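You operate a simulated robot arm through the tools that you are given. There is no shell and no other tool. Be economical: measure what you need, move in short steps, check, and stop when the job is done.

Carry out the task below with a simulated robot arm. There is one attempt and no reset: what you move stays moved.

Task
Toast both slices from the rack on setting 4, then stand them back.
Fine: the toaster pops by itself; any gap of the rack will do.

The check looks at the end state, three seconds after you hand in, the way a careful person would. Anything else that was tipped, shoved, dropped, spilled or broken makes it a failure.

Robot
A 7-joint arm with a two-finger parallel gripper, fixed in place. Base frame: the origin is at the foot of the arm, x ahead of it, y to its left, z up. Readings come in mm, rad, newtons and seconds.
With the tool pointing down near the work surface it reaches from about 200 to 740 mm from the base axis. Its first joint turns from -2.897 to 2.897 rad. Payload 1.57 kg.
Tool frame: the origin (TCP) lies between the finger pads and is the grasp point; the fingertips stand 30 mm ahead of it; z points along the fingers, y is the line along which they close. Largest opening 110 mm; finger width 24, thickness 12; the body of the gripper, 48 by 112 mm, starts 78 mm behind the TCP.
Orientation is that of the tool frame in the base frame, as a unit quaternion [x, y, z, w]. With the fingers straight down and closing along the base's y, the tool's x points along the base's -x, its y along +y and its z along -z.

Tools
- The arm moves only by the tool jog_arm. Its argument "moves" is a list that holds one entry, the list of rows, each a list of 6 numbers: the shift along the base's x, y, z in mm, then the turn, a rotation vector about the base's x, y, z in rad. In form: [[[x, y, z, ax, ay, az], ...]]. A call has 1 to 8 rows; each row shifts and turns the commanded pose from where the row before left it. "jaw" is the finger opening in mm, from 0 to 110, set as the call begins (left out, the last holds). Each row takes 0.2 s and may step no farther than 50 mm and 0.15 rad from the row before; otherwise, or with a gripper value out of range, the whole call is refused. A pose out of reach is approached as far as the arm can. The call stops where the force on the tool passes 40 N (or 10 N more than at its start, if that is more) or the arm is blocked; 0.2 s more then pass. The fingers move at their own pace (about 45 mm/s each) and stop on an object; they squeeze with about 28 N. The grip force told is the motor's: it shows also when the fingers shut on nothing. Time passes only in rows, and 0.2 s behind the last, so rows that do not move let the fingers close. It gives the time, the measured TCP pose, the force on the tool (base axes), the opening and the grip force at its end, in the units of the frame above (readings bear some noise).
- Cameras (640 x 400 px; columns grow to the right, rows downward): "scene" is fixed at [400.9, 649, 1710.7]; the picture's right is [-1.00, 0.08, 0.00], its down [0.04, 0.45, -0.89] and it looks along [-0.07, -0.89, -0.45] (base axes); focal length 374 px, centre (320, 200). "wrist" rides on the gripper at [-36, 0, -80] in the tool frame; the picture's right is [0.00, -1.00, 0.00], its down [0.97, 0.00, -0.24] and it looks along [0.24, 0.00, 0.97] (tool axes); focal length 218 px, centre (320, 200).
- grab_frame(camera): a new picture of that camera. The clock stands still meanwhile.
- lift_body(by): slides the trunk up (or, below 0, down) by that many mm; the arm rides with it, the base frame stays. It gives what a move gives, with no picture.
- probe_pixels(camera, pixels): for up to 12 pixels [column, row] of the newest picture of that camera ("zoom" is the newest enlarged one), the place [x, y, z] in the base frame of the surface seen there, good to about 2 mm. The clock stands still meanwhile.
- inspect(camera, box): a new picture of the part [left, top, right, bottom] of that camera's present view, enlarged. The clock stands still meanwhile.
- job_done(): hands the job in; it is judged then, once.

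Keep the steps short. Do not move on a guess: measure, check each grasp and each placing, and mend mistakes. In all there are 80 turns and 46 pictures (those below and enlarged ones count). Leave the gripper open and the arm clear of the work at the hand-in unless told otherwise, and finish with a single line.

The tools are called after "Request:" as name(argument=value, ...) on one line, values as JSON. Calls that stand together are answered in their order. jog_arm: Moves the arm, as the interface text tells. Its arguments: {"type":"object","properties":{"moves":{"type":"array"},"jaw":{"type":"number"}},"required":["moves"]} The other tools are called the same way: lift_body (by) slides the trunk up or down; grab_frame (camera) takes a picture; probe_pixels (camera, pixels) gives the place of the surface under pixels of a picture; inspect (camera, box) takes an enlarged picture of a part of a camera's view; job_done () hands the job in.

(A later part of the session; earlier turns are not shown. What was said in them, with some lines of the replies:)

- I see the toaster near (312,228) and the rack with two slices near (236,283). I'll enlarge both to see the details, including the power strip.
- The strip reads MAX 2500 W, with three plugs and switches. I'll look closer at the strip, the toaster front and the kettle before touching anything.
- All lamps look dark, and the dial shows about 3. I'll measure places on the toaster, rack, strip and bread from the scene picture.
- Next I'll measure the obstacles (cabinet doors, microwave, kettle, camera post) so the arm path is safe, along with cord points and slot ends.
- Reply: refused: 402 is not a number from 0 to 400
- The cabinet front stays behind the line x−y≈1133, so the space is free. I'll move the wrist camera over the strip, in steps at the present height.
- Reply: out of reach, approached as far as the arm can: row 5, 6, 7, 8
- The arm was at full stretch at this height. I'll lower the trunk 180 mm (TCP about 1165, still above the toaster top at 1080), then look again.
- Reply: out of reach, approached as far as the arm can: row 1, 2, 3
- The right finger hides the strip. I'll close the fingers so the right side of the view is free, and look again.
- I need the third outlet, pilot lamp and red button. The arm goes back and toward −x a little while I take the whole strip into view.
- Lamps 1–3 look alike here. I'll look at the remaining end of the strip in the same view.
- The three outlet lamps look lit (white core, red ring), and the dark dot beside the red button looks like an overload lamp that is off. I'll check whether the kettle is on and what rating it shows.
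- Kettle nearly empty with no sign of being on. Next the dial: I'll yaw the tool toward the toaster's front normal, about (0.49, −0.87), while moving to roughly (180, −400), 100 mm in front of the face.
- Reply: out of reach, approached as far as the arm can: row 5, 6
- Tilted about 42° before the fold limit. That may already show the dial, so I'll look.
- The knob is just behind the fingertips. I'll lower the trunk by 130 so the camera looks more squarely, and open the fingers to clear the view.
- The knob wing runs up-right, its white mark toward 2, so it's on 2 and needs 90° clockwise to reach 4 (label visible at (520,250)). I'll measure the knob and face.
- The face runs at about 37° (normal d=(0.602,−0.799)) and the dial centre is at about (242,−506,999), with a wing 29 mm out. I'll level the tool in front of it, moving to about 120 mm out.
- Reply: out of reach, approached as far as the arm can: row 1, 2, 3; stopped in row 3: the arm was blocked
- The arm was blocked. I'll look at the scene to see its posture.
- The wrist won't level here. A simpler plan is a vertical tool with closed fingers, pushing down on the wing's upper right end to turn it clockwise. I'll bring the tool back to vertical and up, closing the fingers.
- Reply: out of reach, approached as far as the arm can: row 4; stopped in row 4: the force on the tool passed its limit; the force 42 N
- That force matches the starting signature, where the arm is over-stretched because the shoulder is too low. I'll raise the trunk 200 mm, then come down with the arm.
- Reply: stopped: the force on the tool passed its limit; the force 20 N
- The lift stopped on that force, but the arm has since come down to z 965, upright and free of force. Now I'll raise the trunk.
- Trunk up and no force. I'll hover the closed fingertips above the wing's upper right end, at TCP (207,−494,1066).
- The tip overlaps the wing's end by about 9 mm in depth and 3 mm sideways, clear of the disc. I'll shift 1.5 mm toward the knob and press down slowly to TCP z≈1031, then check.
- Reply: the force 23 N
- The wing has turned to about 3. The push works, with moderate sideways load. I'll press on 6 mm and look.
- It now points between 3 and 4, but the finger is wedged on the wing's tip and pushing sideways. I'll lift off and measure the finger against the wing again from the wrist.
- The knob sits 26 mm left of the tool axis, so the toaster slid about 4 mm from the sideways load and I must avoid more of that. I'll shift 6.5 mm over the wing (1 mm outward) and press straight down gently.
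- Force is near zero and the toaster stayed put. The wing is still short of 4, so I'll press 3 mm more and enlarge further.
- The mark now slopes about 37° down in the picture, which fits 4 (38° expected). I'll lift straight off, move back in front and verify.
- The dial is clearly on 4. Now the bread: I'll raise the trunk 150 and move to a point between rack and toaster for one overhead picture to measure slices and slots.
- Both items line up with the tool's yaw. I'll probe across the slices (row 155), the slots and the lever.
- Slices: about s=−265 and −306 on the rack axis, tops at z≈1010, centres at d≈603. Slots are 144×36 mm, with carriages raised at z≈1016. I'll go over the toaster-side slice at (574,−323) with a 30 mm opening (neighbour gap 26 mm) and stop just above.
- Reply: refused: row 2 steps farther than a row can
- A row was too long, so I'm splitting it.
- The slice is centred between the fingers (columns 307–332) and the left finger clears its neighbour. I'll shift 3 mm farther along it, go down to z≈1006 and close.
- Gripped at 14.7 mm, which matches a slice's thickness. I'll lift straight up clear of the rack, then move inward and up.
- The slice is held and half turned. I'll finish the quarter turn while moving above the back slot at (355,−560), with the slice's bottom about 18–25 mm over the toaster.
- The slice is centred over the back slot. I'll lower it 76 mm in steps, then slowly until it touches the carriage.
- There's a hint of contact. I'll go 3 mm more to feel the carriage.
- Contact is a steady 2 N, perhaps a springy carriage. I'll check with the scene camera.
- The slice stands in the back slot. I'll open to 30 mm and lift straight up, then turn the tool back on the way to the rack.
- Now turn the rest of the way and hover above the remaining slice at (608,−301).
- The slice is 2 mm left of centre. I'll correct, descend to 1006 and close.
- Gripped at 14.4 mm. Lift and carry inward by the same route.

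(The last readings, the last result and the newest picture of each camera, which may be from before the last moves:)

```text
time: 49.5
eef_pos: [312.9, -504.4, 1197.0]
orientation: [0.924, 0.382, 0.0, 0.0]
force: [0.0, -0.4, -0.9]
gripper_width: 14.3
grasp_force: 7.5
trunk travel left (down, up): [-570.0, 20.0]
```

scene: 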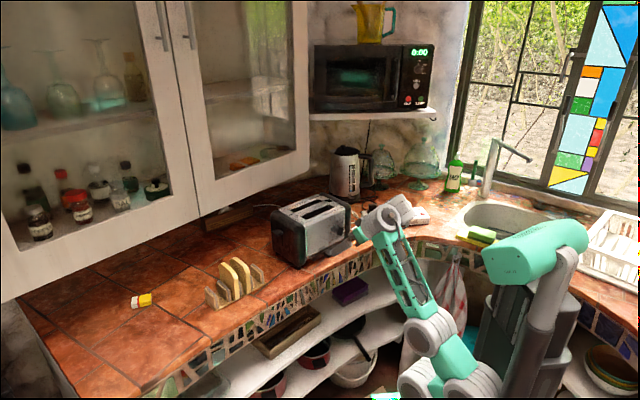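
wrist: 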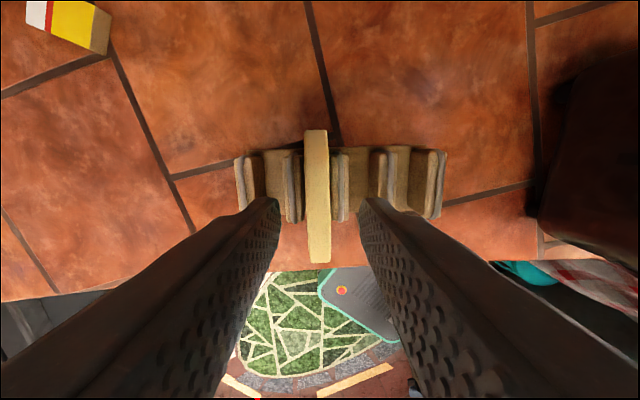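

Finish the turn and centre over the front slot (317.8,−510.4), then check.

Request:
jog_arm(moves=[[[4.9, -6, 0, 0, 0, -0.141], [0, 0, 0, 0, 0, 0], [0, 0, 0, 0, 0, 0]]])

Request:
grab_frame(camera="wrist")

```text
time: 50.4
eef_pos: [318.1, -508.3, 1198.9]
orientation: [0.948, 0.317, 0.0, 0.001]
force: [-0.2, 0.0, 1.1]
gripper_width: 14.8
grasp_force: 8.0
trunk travel left (down, up): [-570.0, 20.0]
```

```text
11 pictures are left
```

wrist: 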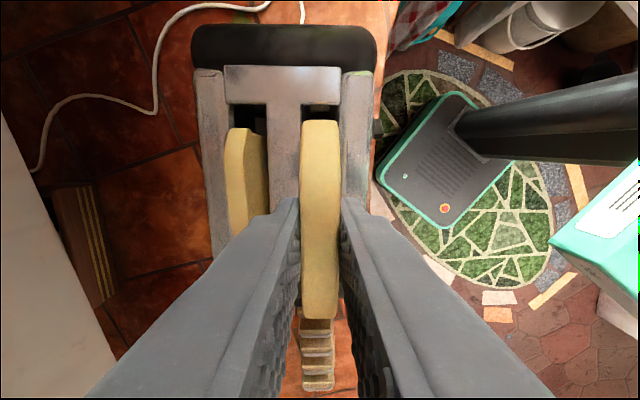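

Aligned with the front slot. Lower to z≈1112.

Request:
jog_arm(moves=[[[0, -1, -20, 0, 0, 0], [0, 0, -20, 0, 0, 0], [0, 0, -20, 0, 0, 0], [0, 0, -16, 0, 0, 0], [0, 0, -6, 0, 0, 0], [0, 0, -4, 0, 0, 0], [0, 0, 0, 0, 0, 0]]])

```text
time: 52.0
eef_pos: [318.7, -509.7, 1113.2]
orientation: [0.948, 0.317, 0.0, 0.002]
force: [0.6, 0.1, 2.2]
gripper_width: 14.3
grasp_force: 8.3
trunk travel left (down, up): [-570.0, 20.0]
```

Contact at 2 N, same as the first slice. I'll open, lift, and travel above the lever (about (462,−444), top z≈1041), closing the fingers and tilting 15° so the hand stays off the toaster.

Request:
jog_arm(jaw=30, moves=[[[0, 0, 0, 0, 0, 0], [0, 0, 0, 0, 0, 0], [0, 0, 0, 0, 0, 0], [0, 0, 20, 0, 0, 0], [0, 0, 30, 0, 0, 0], [0, 0, 30, 0, 0, 0]]])

Request:
jog_arm(jaw=0, moves=[[[37.5, 17.5, 0, 0, 0, 0], [37.5, 17.5, 0, 0, 0, 0], [37.5, 17.5, 0, -0.078, 0.104, 0], [37.5, 17.5, 0, -0.078, 0.104, 0], [0, 0, -45, 0, 0, 0], [0, 0, -45, 0, 0, 0], [0, 0, -12, 0, 0, 0]]])

Request:
inspect(camera="scene", box=[250, 170, 360, 270])

```text
time: 53.4
eef_pos: [318.6, -509.5, 1193.4]
orientation: [0.948, 0.317, 0.0, 0.0]
force: [0.4, -0.7, 0.3]
gripper_width: 30.0
grasp_force: 0.0
trunk travel left (down, up): [-570.0, 20.0]
```

```text
time: 55.0
eef_pos: [466.4, -442.0, 1091.0]
orientation: [0.944, 0.314, -0.099, 0.026]
force: [-0.3, -1.2, -0.1]
gripper_width: 0.0
grasp_force: 21.0
out of reach, approached as far as the arm can: row 3
trunk travel left (down, up): [-570.0, 20.0]
```

```text
4.00 times, centred on (305, 220) of scene
```

zoom: 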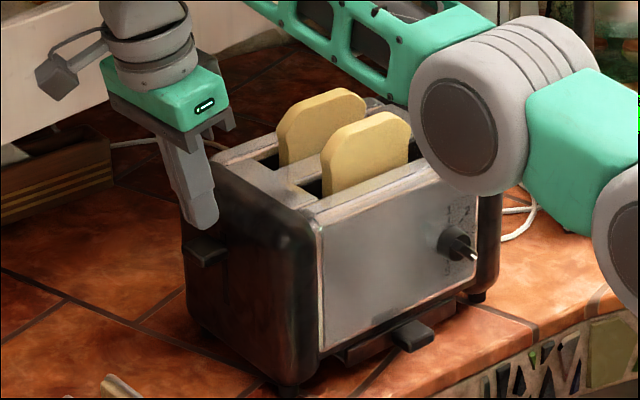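

Both slices stand in the toaster, and the fingertip is above the lever. I'll probe the fingertip, lever and the elbow's clearance.

Request:
probe_pixels(camera="zoom", pixels=[[205, 222], [205, 245], [215, 260], [198, 262], [465, 180], [460, 120], [225, 300], [238, 310]])

```text
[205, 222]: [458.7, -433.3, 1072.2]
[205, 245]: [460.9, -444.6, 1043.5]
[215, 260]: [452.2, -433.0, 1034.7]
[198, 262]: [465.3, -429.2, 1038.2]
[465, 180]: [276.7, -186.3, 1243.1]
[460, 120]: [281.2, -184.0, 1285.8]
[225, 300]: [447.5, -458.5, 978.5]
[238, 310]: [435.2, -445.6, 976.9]
```

The tip is centred over the lever and the elbow is well clear. I'll press down in small rows.

Request:
jog_arm(moves=[[[0, 0, -14, 0, 0, 0], [0, 0, -10, 0, 0, 0], [0, 0, -10, 0, 0, 0], [0, 0, -10, 0, 0, 0], [0, 0, -10, 0, 0, 0], [0, 0, -8, 0, 0, 0]]])

```text
time: 56.4
eef_pos: [465.0, -441.8, 1029.4]
orientation: [0.943, 0.316, -0.098, 0.026]
force: [0.7, 0.8, 2.9]
gripper_width: 0.1
grasp_force: 21.3
trunk travel left (down, up): [-570.0, 20.0]
```

A light 3 N: the lever is moving. I'll continue down until it bottoms.

Request:
jog_arm(moves=[[[0, 0, -8, 0, 0, 0], [0, 0, -6, 0, 0, 0], [0, 0, -6, 0, 0, 0], [0, 0, -5, 0, 0, 0], [0, 0, 0, 0, 0, 0]]])

Request:
inspect(camera="scene", box=[250, 170, 360, 270])

```text
time: 57.2
eef_pos: [466.5, -445.1, 1021.8]
orientation: [0.943, 0.316, -0.096, 0.037]
force: [-0.1, 1.2, 15.9]
gripper_width: 0.0
grasp_force: 21.8
trunk travel left (down, up): [-570.0, 20.0]
stopped in row 4: the force on the tool passed its limit (the readings are from after the stop); the commanded pose is now the measured one
```

```text
4.00 times, centred on (305, 220) of scene
```

zoom: 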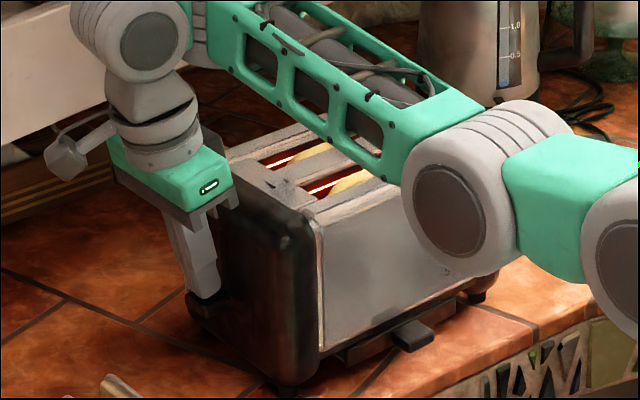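

The elements glow and the slices went down: it's toasting. I'll lift straight off the lever and back away.

Request:
jog_arm(moves=[[[4, 3, 15, 0, 0, 0], [4, 3, 30, 0, 0, 0], [0, 0, 45, 0, 0, 0], [0, 0, 45, 0, 0, 0], [0, 20, 35, 0.07, -0.09, 0], [0, 30, 0, 0.07, -0.09, 0], [0, 30, 0, 0, 0, 0]]])

Request:
inspect(camera="scene", box=[250, 170, 430, 270])

```text
time: 58.8
eef_pos: [474.8, -363.8, 1192.3]
orientation: [0.948, 0.317, 0.011, -0.002]
force: [-0.9, 1.3, 1.0]
gripper_width: 0.1
grasp_force: 20.9
out of reach, approached as far as the arm can: row 6
trunk travel left (down, up): [-570.0, 20.0]
```

```text
3.56 times, centred on (340, 220) of scene
```

zoom: 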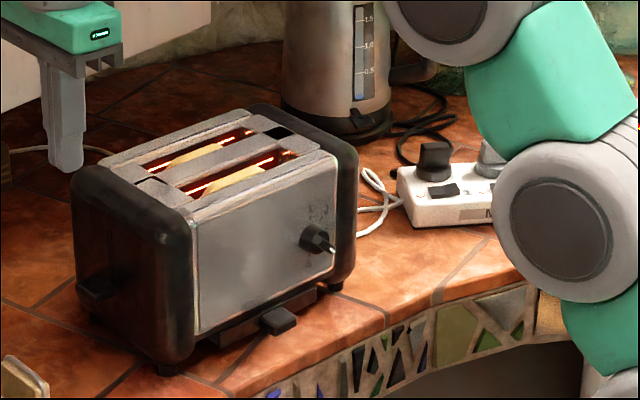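

Lever latched down and elements glowing. I'll wait with non-moving rows.

Request:
jog_arm(jaw=30, moves=[[[0, 0, 0, 0, 0, 0], [0, 0, 0, 0, 0, 0], [0, 0, 0, 0, 0, 0], [0, 0, 0, 0, 0, 0], [0, 0, 0, 0, 0, 0], [0, 0, 0, 0, 0, 0], [0, 0, 0, 0, 0, 0], [0, 0, 0, 0, 0, 0]]])

Request:
jog_arm(moves=[[[0, 0, 0, 0, 0, 0], [0, 0, 0, 0, 0, 0], [0, 0, 0, 0, 0, 0], [0, 0, 0, 0, 0, 0], [0, 0, 0, 0, 0, 0], [0, 0, 0, 0, 0, 0], [0, 0, 0, 0, 0, 0], [0, 0, 0, 0, 0, 0]]])

Request:
jog_arm(moves=[[[0, 0, 0, 0, 0, 0], [0, 0, 0, 0, 0, 0], [0, 0, 0, 0, 0, 0], [0, 0, 0, 0, 0, 0], [0, 0, 0, 0, 0, 0], [0, 0, 0, 0, 0, 0], [0, 0, 0, 0, 0, 0], [0, 0, 0, 0, 0, 0]]])

Request:
jog_arm(moves=[[[0, 0, 0, 0, 0, 0], [0, 0, 0, 0, 0, 0], [0, 0, 0, 0, 0, 0], [0, 0, 0, 0, 0, 0], [0, 0, 0, 0, 0, 0], [0, 0, 0, 0, 0, 0], [0, 0, 0, 0, 0, 0], [0, 0, 0, 0, 0, 0]]])

Request:
jog_arm(moves=[[[0, 0, 0, 0, 0, 0], [0, 0, 0, 0, 0, 0], [0, 0, 0, 0, 0, 0], [0, 0, 0, 0, 0, 0], [0, 0, 0, 0, 0, 0], [0, 0, 0, 0, 0, 0], [0, 0, 0, 0, 0, 0], [0, 0, 0, 0, 0, 0]]])

Request:
jog_arm(moves=[[[0, 0, 0, 0, 0, 0], [0, 0, 0, 0, 0, 0], [0, 0, 0, 0, 0, 0], [0, 0, 0, 0, 0, 0], [0, 0, 0, 0, 0, 0], [0, 0, 0, 0, 0, 0], [0, 0, 0, 0, 0, 0], [0, 0, 0, 0, 0, 0]]])

Request:
jog_arm(moves=[[[0, 0, 0, 0, 0, 0], [0, 0, 0, 0, 0, 0], [0, 0, 0, 0, 0, 0], [0, 0, 0, 0, 0, 0], [0, 0, 0, 0, 0, 0], [0, 0, 0, 0, 0, 0], [0, 0, 0, 0, 0, 0], [0, 0, 0, 0, 0, 0]]])

Request:
jog_arm(moves=[[[0, 0, 0, 0, 0, 0], [0, 0, 0, 0, 0, 0], [0, 0, 0, 0, 0, 0], [0, 0, 0, 0, 0, 0], [0, 0, 0, 0, 0, 0], [0, 0, 0, 0, 0, 0], [0, 0, 0, 0, 0, 0], [0, 0, 0, 0, 0, 0]]])

Request:
grab_frame(camera="scene")

```text
time: 60.6
eef_pos: [476.0, -369.7, 1190.4]
orientation: [0.949, 0.317, 0.01, -0.005]
force: [0.0, 0.0, 0.4]
gripper_width: 29.9
grasp_force: 0.0
trunk travel left (down, up): [-570.0, 20.0]
```

```text
time: 62.4
eef_pos: [475.3, -369.3, 1189.8]
orientation: [0.949, 0.316, 0.01, -0.006]
force: [-0.1, 1.0, 0.2]
gripper_width: 30.0
grasp_force: 0.0
trunk travel left (down, up): [-570.0, 20.0]
```

```text
time: 64.2
eef_pos: [475.9, -369.6, 1190.1]
orientation: [0.949, 0.316, 0.01, -0.005]
force: [0.0, -0.8, -0.1]
gripper_width: 30.1
grasp_force: 0.0
trunk travel left (down, up): [-570.0, 20.0]
```

```text
time: 66.0
eef_pos: [477.0, -369.1, 1189.3]
orientation: [0.948, 0.317, 0.01, -0.005]
force: [0.9, 0.6, 0.1]
gripper_width: 29.9
grasp_force: 0.0
trunk travel left (down, up): [-570.0, 20.0]
```

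```text
time: 67.8
eef_pos: [475.4, -370.0, 1190.7]
orientation: [0.948, 0.317, 0.01, -0.006]
force: [0.7, 0.0, 0.0]
gripper_width: 29.9
grasp_force: 0.1
trunk travel left (down, up): [-570.0, 20.0]
```

```text
time: 69.6
eef_pos: [476.7, -368.5, 1189.9]
orientation: [0.949, 0.317, 0.01, -0.005]
force: [-1.2, 1.2, 0.4]
gripper_width: 30.1
grasp_force: 0.1
trunk travel left (down, up): [-570.0, 20.0]
```

```text
time: 71.4
eef_pos: [476.8, -370.1, 1190.4]
orientation: [0.949, 0.317, 0.01, -0.005]
force: [1.0, 0.3, 0.3]
gripper_width: 29.9
grasp_force: 0.1
trunk travel left (down, up): [-570.0, 20.0]
```

```text
time: 73.2
eef_pos: [476.7, -368.9, 1190.4]
orientation: [0.948, 0.317, 0.01, -0.006]
force: [0.4, -0.3, 0.0]
gripper_width: 30.1
grasp_force: 0.0
trunk travel left (down, up): [-570.0, 20.0]
```

```text
7 pictures are left
```

scene: 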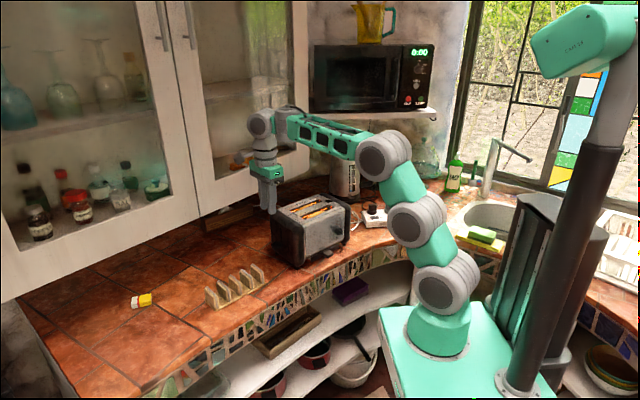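

Still glowing at t=73 s. I'll wait about 29 s more before spending another picture.

Request:
jog_arm(moves=[[[0, 0, 0, 0, 0, 0], [0, 0, 0, 0, 0, 0], [0, 0, 0, 0, 0, 0], [0, 0, 0, 0, 0, 0], [0, 0, 0, 0, 0, 0], [0, 0, 0, 0, 0, 0], [0, 0, 0, 0, 0, 0], [0, 0, 0, 0, 0, 0]]])

Request:
jog_arm(moves=[[[0, 0, 0, 0, 0, 0], [0, 0, 0, 0, 0, 0], [0, 0, 0, 0, 0, 0], [0, 0, 0, 0, 0, 0], [0, 0, 0, 0, 0, 0], [0, 0, 0, 0, 0, 0], [0, 0, 0, 0, 0, 0], [0, 0, 0, 0, 0, 0]]])

Request:
jog_arm(moves=[[[0, 0, 0, 0, 0, 0], [0, 0, 0, 0, 0, 0], [0, 0, 0, 0, 0, 0], [0, 0, 0, 0, 0, 0], [0, 0, 0, 0, 0, 0], [0, 0, 0, 0, 0, 0], [0, 0, 0, 0, 0, 0], [0, 0, 0, 0, 0, 0]]])

Request:
jog_arm(moves=[[[0, 0, 0, 0, 0, 0], [0, 0, 0, 0, 0, 0], [0, 0, 0, 0, 0, 0], [0, 0, 0, 0, 0, 0], [0, 0, 0, 0, 0, 0], [0, 0, 0, 0, 0, 0], [0, 0, 0, 0, 0, 0], [0, 0, 0, 0, 0, 0]]])

Request:
jog_arm(moves=[[[0, 0, 0, 0, 0, 0], [0, 0, 0, 0, 0, 0], [0, 0, 0, 0, 0, 0], [0, 0, 0, 0, 0, 0], [0, 0, 0, 0, 0, 0], [0, 0, 0, 0, 0, 0], [0, 0, 0, 0, 0, 0], [0, 0, 0, 0, 0, 0]]])

Request:
jog_arm(moves=[[[0, 0, 0, 0, 0, 0], [0, 0, 0, 0, 0, 0], [0, 0, 0, 0, 0, 0], [0, 0, 0, 0, 0, 0], [0, 0, 0, 0, 0, 0], [0, 0, 0, 0, 0, 0], [0, 0, 0, 0, 0, 0], [0, 0, 0, 0, 0, 0]]])

Request:
jog_arm(moves=[[[0, 0, 0, 0, 0, 0], [0, 0, 0, 0, 0, 0], [0, 0, 0, 0, 0, 0], [0, 0, 0, 0, 0, 0], [0, 0, 0, 0, 0, 0], [0, 0, 0, 0, 0, 0], [0, 0, 0, 0, 0, 0], [0, 0, 0, 0, 0, 0]]])

Request:
jog_arm(moves=[[[0, 0, 0, 0, 0, 0], [0, 0, 0, 0, 0, 0], [0, 0, 0, 0, 0, 0], [0, 0, 0, 0, 0, 0], [0, 0, 0, 0, 0, 0], [0, 0, 0, 0, 0, 0], [0, 0, 0, 0, 0, 0], [0, 0, 0, 0, 0, 0]]])

Request:
jog_arm(moves=[[[0, 0, 0, 0, 0, 0], [0, 0, 0, 0, 0, 0], [0, 0, 0, 0, 0, 0], [0, 0, 0, 0, 0, 0], [0, 0, 0, 0, 0, 0], [0, 0, 0, 0, 0, 0], [0, 0, 0, 0, 0, 0], [0, 0, 0, 0, 0, 0]]])

Request:
jog_arm(moves=[[[0, 0, 0, 0, 0, 0], [0, 0, 0, 0, 0, 0], [0, 0, 0, 0, 0, 0], [0, 0, 0, 0, 0, 0], [0, 0, 0, 0, 0, 0], [0, 0, 0, 0, 0, 0], [0, 0, 0, 0, 0, 0], [0, 0, 0, 0, 0, 0]]])

Request:
jog_arm(moves=[[[0, 0, 0, 0, 0, 0], [0, 0, 0, 0, 0, 0], [0, 0, 0, 0, 0, 0], [0, 0, 0, 0, 0, 0], [0, 0, 0, 0, 0, 0], [0, 0, 0, 0, 0, 0], [0, 0, 0, 0, 0, 0], [0, 0, 0, 0, 0, 0]]])

Request:
jog_arm(moves=[[[0, 0, 0, 0, 0, 0], [0, 0, 0, 0, 0, 0], [0, 0, 0, 0, 0, 0], [0, 0, 0, 0, 0, 0], [0, 0, 0, 0, 0, 0], [0, 0, 0, 0, 0, 0], [0, 0, 0, 0, 0, 0], [0, 0, 0, 0, 0, 0]]])

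Request:
jog_arm(moves=[[[0, 0, 0, 0, 0, 0], [0, 0, 0, 0, 0, 0], [0, 0, 0, 0, 0, 0], [0, 0, 0, 0, 0, 0], [0, 0, 0, 0, 0, 0], [0, 0, 0, 0, 0, 0], [0, 0, 0, 0, 0, 0], [0, 0, 0, 0, 0, 0]]])

Request:
jog_arm(moves=[[[0, 0, 0, 0, 0, 0], [0, 0, 0, 0, 0, 0], [0, 0, 0, 0, 0, 0], [0, 0, 0, 0, 0, 0], [0, 0, 0, 0, 0, 0], [0, 0, 0, 0, 0, 0], [0, 0, 0, 0, 0, 0], [0, 0, 0, 0, 0, 0]]])

Request:
jog_arm(moves=[[[0, 0, 0, 0, 0, 0], [0, 0, 0, 0, 0, 0], [0, 0, 0, 0, 0, 0], [0, 0, 0, 0, 0, 0], [0, 0, 0, 0, 0, 0], [0, 0, 0, 0, 0, 0], [0, 0, 0, 0, 0, 0], [0, 0, 0, 0, 0, 0]]])

Request:
jog_arm(moves=[[[0, 0, 0, 0, 0, 0], [0, 0, 0, 0, 0, 0], [0, 0, 0, 0, 0, 0], [0, 0, 0, 0, 0, 0], [0, 0, 0, 0, 0, 0], [0, 0, 0, 0, 0, 0], [0, 0, 0, 0, 0, 0], [0, 0, 0, 0, 0, 0]]])

Request:
inspect(camera="scene", box=[250, 170, 430, 270])

```text
time: 75.0
eef_pos: [475.7, -369.3, 1190.4]
orientation: [0.949, 0.316, 0.01, -0.005]
force: [-0.8, 0.0, 0.4]
gripper_width: 30.2
grasp_force: 0.1
trunk travel left (down, up): [-570.0, 20.0]
```

```text
time: 76.8
eef_pos: [476.6, -368.2, 1190.8]
orientation: [0.949, 0.316, 0.01, -0.006]
force: [-0.2, -0.2, 0.2]
gripper_width: 30.1
grasp_force: 0.0
trunk travel left (down, up): [-570.0, 20.0]
```

```text
time: 78.6
eef_pos: [477.0, -369.9, 1190.3]
orientation: [0.949, 0.317, 0.01, -0.006]
force: [-0.7, 0.9, 0.6]
gripper_width: 29.9
grasp_force: 0.1
trunk travel left (down, up): [-570.0, 20.0]
```

```text
time: 80.4
eef_pos: [475.2, -368.9, 1190.9]
orientation: [0.948, 0.317, 0.01, -0.005]
force: [0.1, -0.9, -0.1]
gripper_width: 30.0
grasp_force: 0.1
trunk travel left (down, up): [-570.0, 20.0]
```

```text
time: 82.2
eef_pos: [477.2, -370.4, 1189.8]
orientation: [0.949, 0.317, 0.01, -0.005]
force: [0.1, -0.1, 0.4]
gripper_width: 29.9
grasp_force: 0.0
trunk travel left (down, up): [-570.0, 20.0]
```

```text
time: 84.0
eef_pos: [475.4, -368.8, 1188.6]
orientation: [0.948, 0.317, 0.011, -0.006]
force: [-0.1, -0.6, 0.3]
gripper_width: 30.0
grasp_force: 0.1
trunk travel left (down, up): [-570.0, 20.0]
```

```text
time: 85.8
eef_pos: [476.3, -369.1, 1189.8]
orientation: [0.948, 0.317, 0.01, -0.005]
force: [0.2, 0.6, -0.8]
gripper_width: 30.2
grasp_force: 0.0
trunk travel left (down, up): [-570.0, 20.0]
```

```text
time: 87.6
eef_pos: [476.2, -369.5, 1189.7]
orientation: [0.949, 0.317, 0.01, -0.005]
force: [-0.3, -0.9, 0.4]
gripper_width: 29.8
grasp_force: 0.0
trunk travel left (down, up): [-570.0, 20.0]
```

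```text
time: 89.4
eef_pos: [476.0, -369.4, 1189.6]
orientation: [0.948, 0.317, 0.011, -0.005]
force: [-0.3, -1.0, -0.7]
gripper_width: 30.0
grasp_force: 0.1
trunk travel left (down, up): [-570.0, 20.0]
```

```text
time: 91.2
eef_pos: [475.8, -369.2, 1190.5]
orientation: [0.949, 0.316, 0.01, -0.005]
force: [0.1, 1.0, -0.4]
gripper_width: 30.2
grasp_force: 0.1
trunk travel left (down, up): [-570.0, 20.0]
```

```text
time: 93.0
eef_pos: [475.5, -369.1, 1189.4]
orientation: [0.949, 0.316, 0.011, -0.006]
force: [0.1, 0.2, 0.0]
gripper_width: 29.8
grasp_force: 0.0
trunk travel left (down, up): [-570.0, 20.0]
```

```text
time: 94.8
eef_pos: [476.4, -368.6, 1190.8]
orientation: [0.948, 0.317, 0.01, -0.005]
force: [0.6, -0.5, 0.2]
gripper_width: 29.9
grasp_force: 0.1
trunk travel left (down, up): [-570.0, 20.0]
```

```text
time: 96.6
eef_pos: [475.0, -369.4, 1189.5]
orientation: [0.949, 0.317, 0.01, -0.006]
force: [-0.6, 0.6, 0.3]
gripper_width: 30.2
grasp_force: 0.1
trunk travel left (down, up): [-570.0, 20.0]
```

```text
time: 98.4
eef_pos: [476.2, -368.8, 1190.2]
orientation: [0.949, 0.316, 0.011, -0.005]
force: [-0.3, 0.1, -1.4]
gripper_width: 30.0
grasp_force: 0.1
trunk travel left (down, up): [-570.0, 20.0]
```

```text
time: 100.2
eef_pos: [476.6, -368.4, 1189.9]
orientation: [0.949, 0.316, 0.009, -0.007]
force: [-0.1, -0.5, -0.1]
gripper_width: 30.2
grasp_force: 0.0
trunk travel left (down, up): [-570.0, 20.0]
```

```text
time: 102.0
eef_pos: [476.8, -369.0, 1188.5]
orientation: [0.949, 0.316, 0.01, -0.006]
force: [0.2, -0.3, -0.2]
gripper_width: 30.0
grasp_force: 0.0
trunk travel left (down, up): [-570.0, 20.0]
```

```text
3.56 times, centred on (340, 220) of scene
```

zoom: 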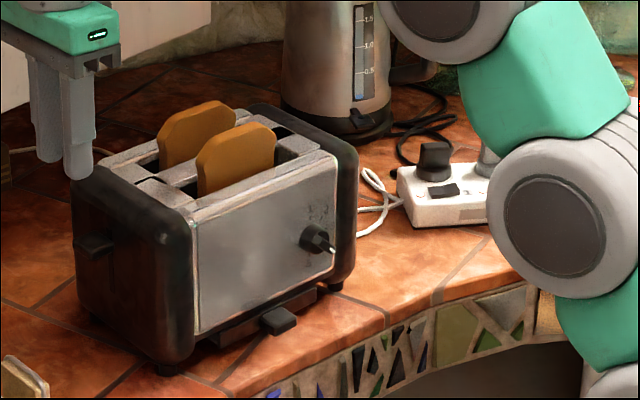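

Popped: both slices are brown and up, elements dark, lever up. I'll measure where the slices stand.

Request:
probe_pixels(camera="zoom", pixels=[[205, 165], [235, 160], [265, 150], [235, 130], [230, 135], [245, 126], [165, 145], [195, 125], [190, 112], [200, 107], [180, 140], [215, 185]])

```text
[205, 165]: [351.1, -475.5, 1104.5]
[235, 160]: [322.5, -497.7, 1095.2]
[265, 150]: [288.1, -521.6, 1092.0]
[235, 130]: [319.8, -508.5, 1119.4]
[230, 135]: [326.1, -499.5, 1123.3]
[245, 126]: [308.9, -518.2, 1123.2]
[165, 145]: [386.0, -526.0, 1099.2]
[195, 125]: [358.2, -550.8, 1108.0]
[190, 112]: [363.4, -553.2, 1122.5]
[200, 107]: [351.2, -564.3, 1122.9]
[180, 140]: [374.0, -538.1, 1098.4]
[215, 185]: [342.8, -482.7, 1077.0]
```

The front slice centre is d≈598.5 and the back d≈662, both s≈51, tops at z 1123 — as released. I'll straighten the small tilt, go over the front slice, descend to z≈1117 and grip.

Request:
jog_arm(jaw=34, moves=[[[-31.5, -28.2, 0, -0.0168, 0.0155, 0], [-31.5, -28.2, 0, 0, 0, 0], [-31.5, -28.2, 0, 0, 0, 0], [-31.5, -28.2, 0, 0, 0, 0], [-31.5, -28.2, 0, 0, 0, 0], [0, 0, 0, 0, 0, 0]]])

Request:
grab_frame(camera="wrist")

```text
time: 103.4
eef_pos: [318.5, -509.5, 1188.5]
orientation: [0.948, 0.317, 0.0, -0.001]
force: [-0.8, -0.8, -0.1]
gripper_width: 34.0
grasp_force: 0.1
trunk travel left (down, up): [-570.0, 20.0]
```

```text
5 pictures are left
```

wrist: 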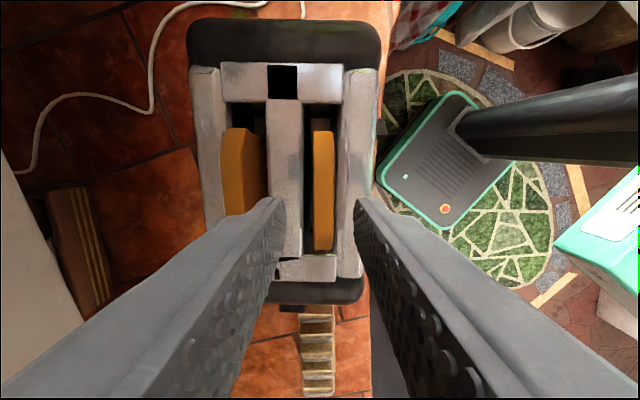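

The slice is centred between the fingers. Descend and grip.

Request:
jog_arm(moves=[[[0, 0, -25, 0, 0, 0], [0, 0, -25, 0, 0, 0], [0, 0, -22, 0, 0, 0], [0, 0, 0, 0, 0, 0]]])

Request:
jog_arm(jaw=0, moves=[[[0, 0, 0, 0, 0, 0], [0, 0, 0, 0, 0, 0], [0, 0, 0, 0, 0, 0], [0, 0, 0, 0, 0, 0]]])

Request:
jog_arm(moves=[[[0, 0, 20, 0, 0, 0], [0, 0, 30, 0, 0, 0], [0, 0, 36, 0, 0, 0], [0, 0, 0, 0, 0, 0]]])

```text
time: 104.4
eef_pos: [319.1, -510.5, 1118.5]
orientation: [0.948, 0.317, 0.0, -0.001]
force: [0.3, -0.2, 0.2]
gripper_width: 33.7
grasp_force: 0.1
trunk travel left (down, up): [-570.0, 20.0]
```

```text
time: 105.4
eef_pos: [318.4, -510.2, 1116.9]
orientation: [0.949, 0.317, 0.0, 0.0]
force: [0.9, 0.0, 0.1]
gripper_width: 14.6
grasp_force: 8.3
trunk travel left (down, up): [-570.0, 20.0]
```

```text
time: 106.4
eef_pos: [317.8, -510.2, 1204.0]
orientation: [0.948, 0.317, -0.001, 0.0]
force: [0.0, 0.1, 0.1]
gripper_width: 14.8
grasp_force: 7.7
trunk travel left (down, up): [-570.0, 20.0]
```

Held at 14.8 mm and clear. Carry it back by the reverse route, turning the quarter turn back.

Request:
jog_arm(moves=[[[10, 40, 0, 0, 0, 0.1428], [20, 40, 0, 0, 0, 0.1428], [20, 30, 0, 0, 0, 0.1428], [20, 25, 0, 0, 0, 0.1428], [20, 15, 0, 0, 0, 0.1428], [20, 10, 0, 0, 0, 0.1428], [20, 6, 0, 0, 0, 0.1428], [20, 6, 0, 0, 0, 0.1428]]])

Request:
jog_arm(moves=[[[20, 6, 0, 0, 0, 0.1428], [20, 6, 0, 0, 0, 0.1428], [35, 9, -28, 0, 0, 0.1428], [35, 9, -28, 0, 0, 0], [30, 8, -28, 0, 0, 0], [0, 0, 0, 0, 0, 0], [0, 0, 0, 0, 0, 0]]])

```text
time: 108.2
eef_pos: [470.3, -338.2, 1204.5]
orientation: [0.626, 0.78, 0.0, 0.0]
force: [0.2, 0.6, -0.1]
gripper_width: 14.6
grasp_force: 7.4
trunk travel left (down, up): [-570.0, 20.0]
```

```text
time: 109.8
eef_pos: [608.2, -300.4, 1119.5]
orientation: [0.447, 0.895, 0.0, 0.0]
force: [-0.2, 0.7, 0.2]
gripper_width: 14.7
grasp_force: 7.1
trunk travel left (down, up): [-570.0, 20.0]
```

Right over its old place. Lower to z≈1008, then slowly until it touches.

Request:
jog_arm(moves=[[[0, 0, -30, 0, 0, 0], [0, 0, -30, 0, 0, 0], [0, 0, -25, 0, 0, 0], [0, 0, -18, 0, 0, 0], [0, 0, -8, 0, 0, 0], [0, 0, -2, 0, 0, 0], [0, 0, 0, 0, 0, 0]]])

Request:
inspect(camera="scene", box=[190, 235, 290, 310])

```text
time: 111.4
eef_pos: [607.8, -301.0, 1007.6]
orientation: [0.447, 0.895, 0.0, 0.001]
force: [0.2, 0.3, 3.0]
gripper_width: 14.4
grasp_force: 8.6
trunk travel left (down, up): [-570.0, 20.0]
```

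```text
5.33 times, centred on (240, 272) of scene
```

zoom: 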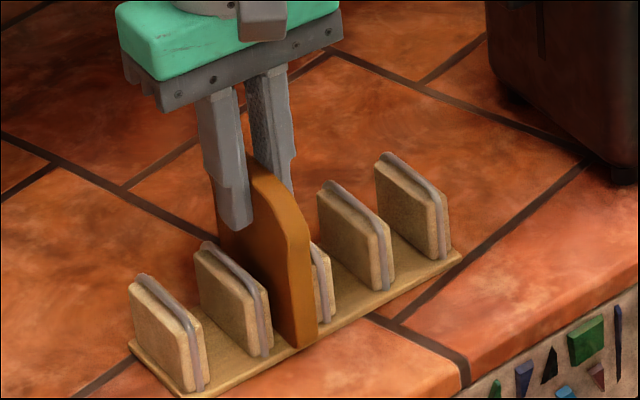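

The slice stands upright in its gap, with 3 N contact. I'll release, lift straight up, and return to the toaster with the quarter turn.

Request:
jog_arm(jaw=34, moves=[[[0, 0, -0.5, 0, 0, 0], [0, 0, 0, 0, 0, 0], [0, 0, 0, 0, 0, 0], [0, 0, 20, 0, 0, 0], [0, 0, 45, 0, 0, 0], [0, 0, 45, 0, 0, 0]]])

Request:
jog_arm(moves=[[[-35, -9, 26, 0, 0, 0], [-35, -9, 26, 0, 0, -0.1428], [-35, -9, 23, 0, 0, -0.1428], [-20, -6, 0, 0, 0, -0.1428], [-20, -6, 0, 0, 0, -0.1428], [-20, -10, 0, 0, 0, -0.1428], [-20, -15, 0, 0, 0, -0.1428], [-20, -20, 0, 0, 0, -0.1428]]])

```text
time: 112.8
eef_pos: [609.7, -299.3, 1115.9]
orientation: [0.447, 0.894, 0.0, 0.001]
force: [-1.4, -0.5, 1.0]
gripper_width: 34.0
grasp_force: 0.0
trunk travel left (down, up): [-570.0, 20.0]
```

```text
time: 114.6
eef_pos: [403.2, -385.2, 1190.9]
orientation: [0.821, 0.57, 0.001, 0.0]
force: [-0.5, 0.2, -0.5]
gripper_width: 34.0
grasp_force: 0.0
trunk travel left (down, up): [-570.0, 20.0]
```

Finish the turn and hover over the back slice, then check.

Request:
jog_arm(moves=[[[-9.5, -35.1, 0, 0, 0, -0.1428], [-9.5, -35.1, 0, 0, 0, -0.1428], [-9.5, -35.1, 0, 0, 0, -0.1428], [-9.5, -35.1, 0, 0, 0, -0.1424], [-9.5, -35.1, 0, 0, 0, 0], [0, 0, 0, 0, 0, 0]]])

Request:
grab_frame(camera="wrist")

```text
time: 116.0
eef_pos: [355.2, -558.5, 1192.8]
orientation: [0.949, 0.317, 0.001, 0.001]
force: [0.2, 0.5, -0.1]
gripper_width: 34.0
grasp_force: 0.3
trunk travel left (down, up): [-570.0, 20.0]
```

```text
3 pictures are left
```

wrist: 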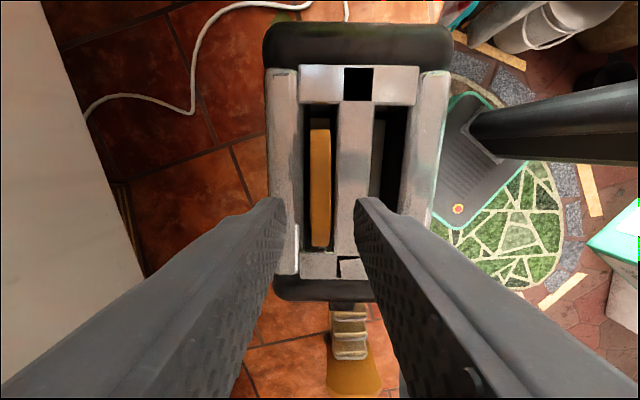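

Centred (columns 309–331). Descend, grip and lift.

Request:
jog_arm(moves=[[[0, 0, -25, 0, 0, 0], [0, 0, -25, 0, 0, 0], [0, 0, -25, 0, 0, 0], [0, 0, 0, 0, 0, 0]]])

Request:
jog_arm(jaw=0, moves=[[[0, 0, 0, 0, 0, 0], [0, 0, 0, 0, 0, 0], [0, 0, 0, 0, 0, 0], [0, 0, 0, 0, 0, 0]]])

Request:
jog_arm(moves=[[[0, 0, 20, 0, 0, 0], [0, 0, 30, 0, 0, 0], [0, 0, 36, 0, 0, 0], [0, 0, 0, 0, 0, 0]]])

```text
time: 117.0
eef_pos: [355.8, -559.9, 1116.4]
orientation: [0.949, 0.317, 0.0, 0.0]
force: [0.3, 0.0, -0.7]
gripper_width: 34.0
grasp_force: 0.1
trunk travel left (down, up): [-570.0, 20.0]
```

```text
time: 118.0
eef_pos: [355.6, -559.8, 1117.0]
orientation: [0.948, 0.318, 0.001, 0.0]
force: [0.2, 0.7, 0.4]
gripper_width: 14.8
grasp_force: 8.3
trunk travel left (down, up): [-570.0, 20.0]
```

```text
time: 119.0
eef_pos: [352.6, -553.3, 1198.3]
orientation: [0.948, 0.317, 0.0, -0.001]
force: [0.5, 0.0, -0.7]
gripper_width: 14.5
grasp_force: 8.5
out of reach, approached as far as the arm can: row 3
trunk travel left (down, up): [-570.0, 20.0]
```

Held at 14.5 mm. Carry back to the other old gap at (576,−326.5).

Request:
jog_arm(moves=[[[10, 40, 0, 0, 0, 0.1428], [15, 40, 0, 0, 0, 0.1428], [20, 35, 0, 0, 0, 0.1428], [20, 30, 0, 0, 0, 0.1428], [20, 25, 0, 0, 0, 0.1428], [20, 20, 0, 0, 0, 0.1428], [20, 15, 0, 0, 0, 0.1428], [20, 10, 0, 0, 0, 0.1428]]])

Request:
jog_arm(moves=[[[20, 6, 0, 0, 0, 0.1428], [20, 6, 0, 0, 0, 0.1428], [20, 4, 0, 0, 0, 0.1428], [15, 3, -26, 0, 0, 0], [0, 0, -26, 0, 0, 0], [0, 0, -26, 0, 0, 0], [0, 0, 0, 0, 0, 0]]])

```text
time: 120.8
eef_pos: [498.5, -338.4, 1200.0]
orientation: [0.626, 0.78, 0.0, 0.001]
force: [0.1, 0.1, 0.1]
gripper_width: 14.7
grasp_force: 7.7
trunk travel left (down, up): [-570.0, 20.0]
```

```text
time: 122.4
eef_pos: [573.2, -319.4, 1122.8]
orientation: [0.446, 0.895, 0.0, -0.001]
force: [-0.2, 0.1, 0.1]
gripper_width: 14.6
grasp_force: 8.5
trunk travel left (down, up): [-570.0, 20.0]
```

I need a small correction (+2.8, −7.1), then lower to z≈1008.

Request:
jog_arm(moves=[[[2.8, -7.1, 0, 0, 0, 0], [0, 0, -30, 0, 0, 0], [0, 0, -30, 0, 0, 0], [0, 0, -25, 0, 0, 0], [0, 0, 0, 0, 0, 0]]])

Request:
jog_arm(moves=[[[0, 0, -15, 0, 0, 0], [0, 0, -10, 0, 0, 0], [0, 0, -5, 0, 0, 0], [0, 0, 0, 0, 0, 0]]])

Request:
inspect(camera="scene", box=[190, 235, 290, 310])

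```text
time: 123.6
eef_pos: [576.0, -327.2, 1035.1]
orientation: [0.446, 0.895, 0.0, 0.0]
force: [-0.3, 0.2, 0.0]
gripper_width: 14.8
grasp_force: 8.2
trunk travel left (down, up): [-570.0, 20.0]
```

```text
time: 124.6
eef_pos: [576.2, -325.9, 1007.2]
orientation: [0.447, 0.895, 0.0, 0.001]
force: [-0.7, -0.2, 2.0]
gripper_width: 14.9
grasp_force: 8.4
trunk travel left (down, up): [-570.0, 20.0]
```

```text
5.33 times, centred on (240, 272) of scene
```

zoom: 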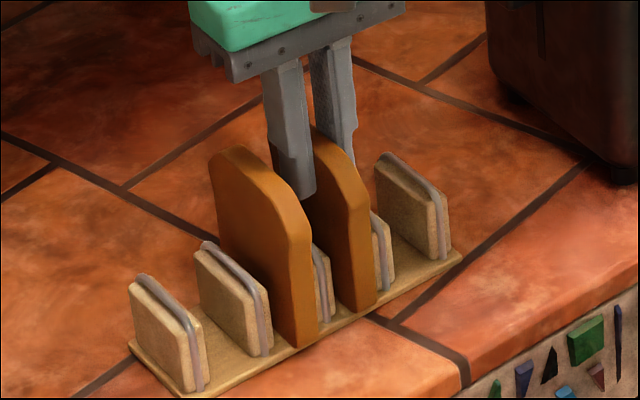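

Both slices stand in their gaps. I'll open to 28 mm (clear of the neighbour), lift straight up, retreat toward the base and open fully.

Request:
jog_arm(jaw=28, moves=[[[0, 0, -0.5, 0, 0, 0], [0, 0, 0, 0, 0, 0], [0, 0, 0, 0, 0, 0], [0, 0, 20, 0, 0, 0], [0, 0, 40, 0, 0, 0], [0, 0, 45, 0, 0, 0], [0, 0, 45, 0, 0, 0]]])

Request:
jog_arm(jaw=110, moves=[[[-40, 20, 0, 0, 0, 0], [-40, 20, 0, 0, 0, 0], [-40, 20, 10, 0, 0, 0], [-40, 20, 10, 0, 0, 0], [-30, 20, 10, 0, 0, 0], [0, 0, 0, 0, 0, 0]]])

Request:
grab_frame(camera="scene")

```text
time: 126.2
eef_pos: [573.2, -325.2, 1153.8]
orientation: [0.447, 0.895, 0.0, 0.0]
force: [-0.6, 0.6, -0.9]
gripper_width: 28.1
grasp_force: 0.0
trunk travel left (down, up): [-570.0, 20.0]
```

```text
time: 127.6
eef_pos: [385.8, -224.2, 1184.7]
orientation: [0.448, 0.894, 0.0, 0.0]
force: [-0.1, 0.0, -0.6]
gripper_width: 110.0
grasp_force: 0.0
trunk travel left (down, up): [-570.0, 20.0]
```

```text
1 pictures are left
```

scene: 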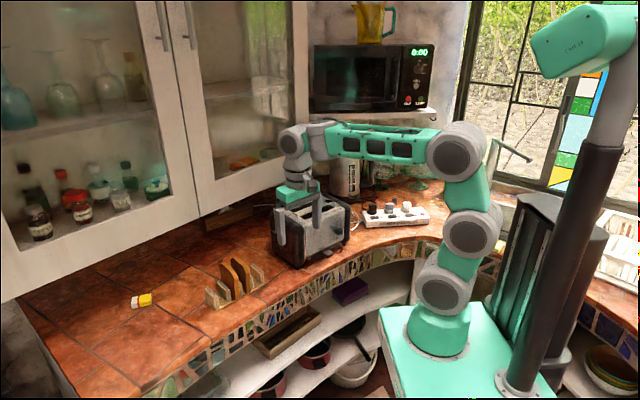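

Both toasted slices stand in the rack, the toaster is up and off, nothing else looks disturbed, and the arm is clear with the gripper open. Handing in.

Request:
job_done()

```text
The job is handed in.
```

Both slices were toasted on setting 4 and are standing back in the rack; the toaster slid about 4 mm when I turned its dial, and nothing else looks disturbed.
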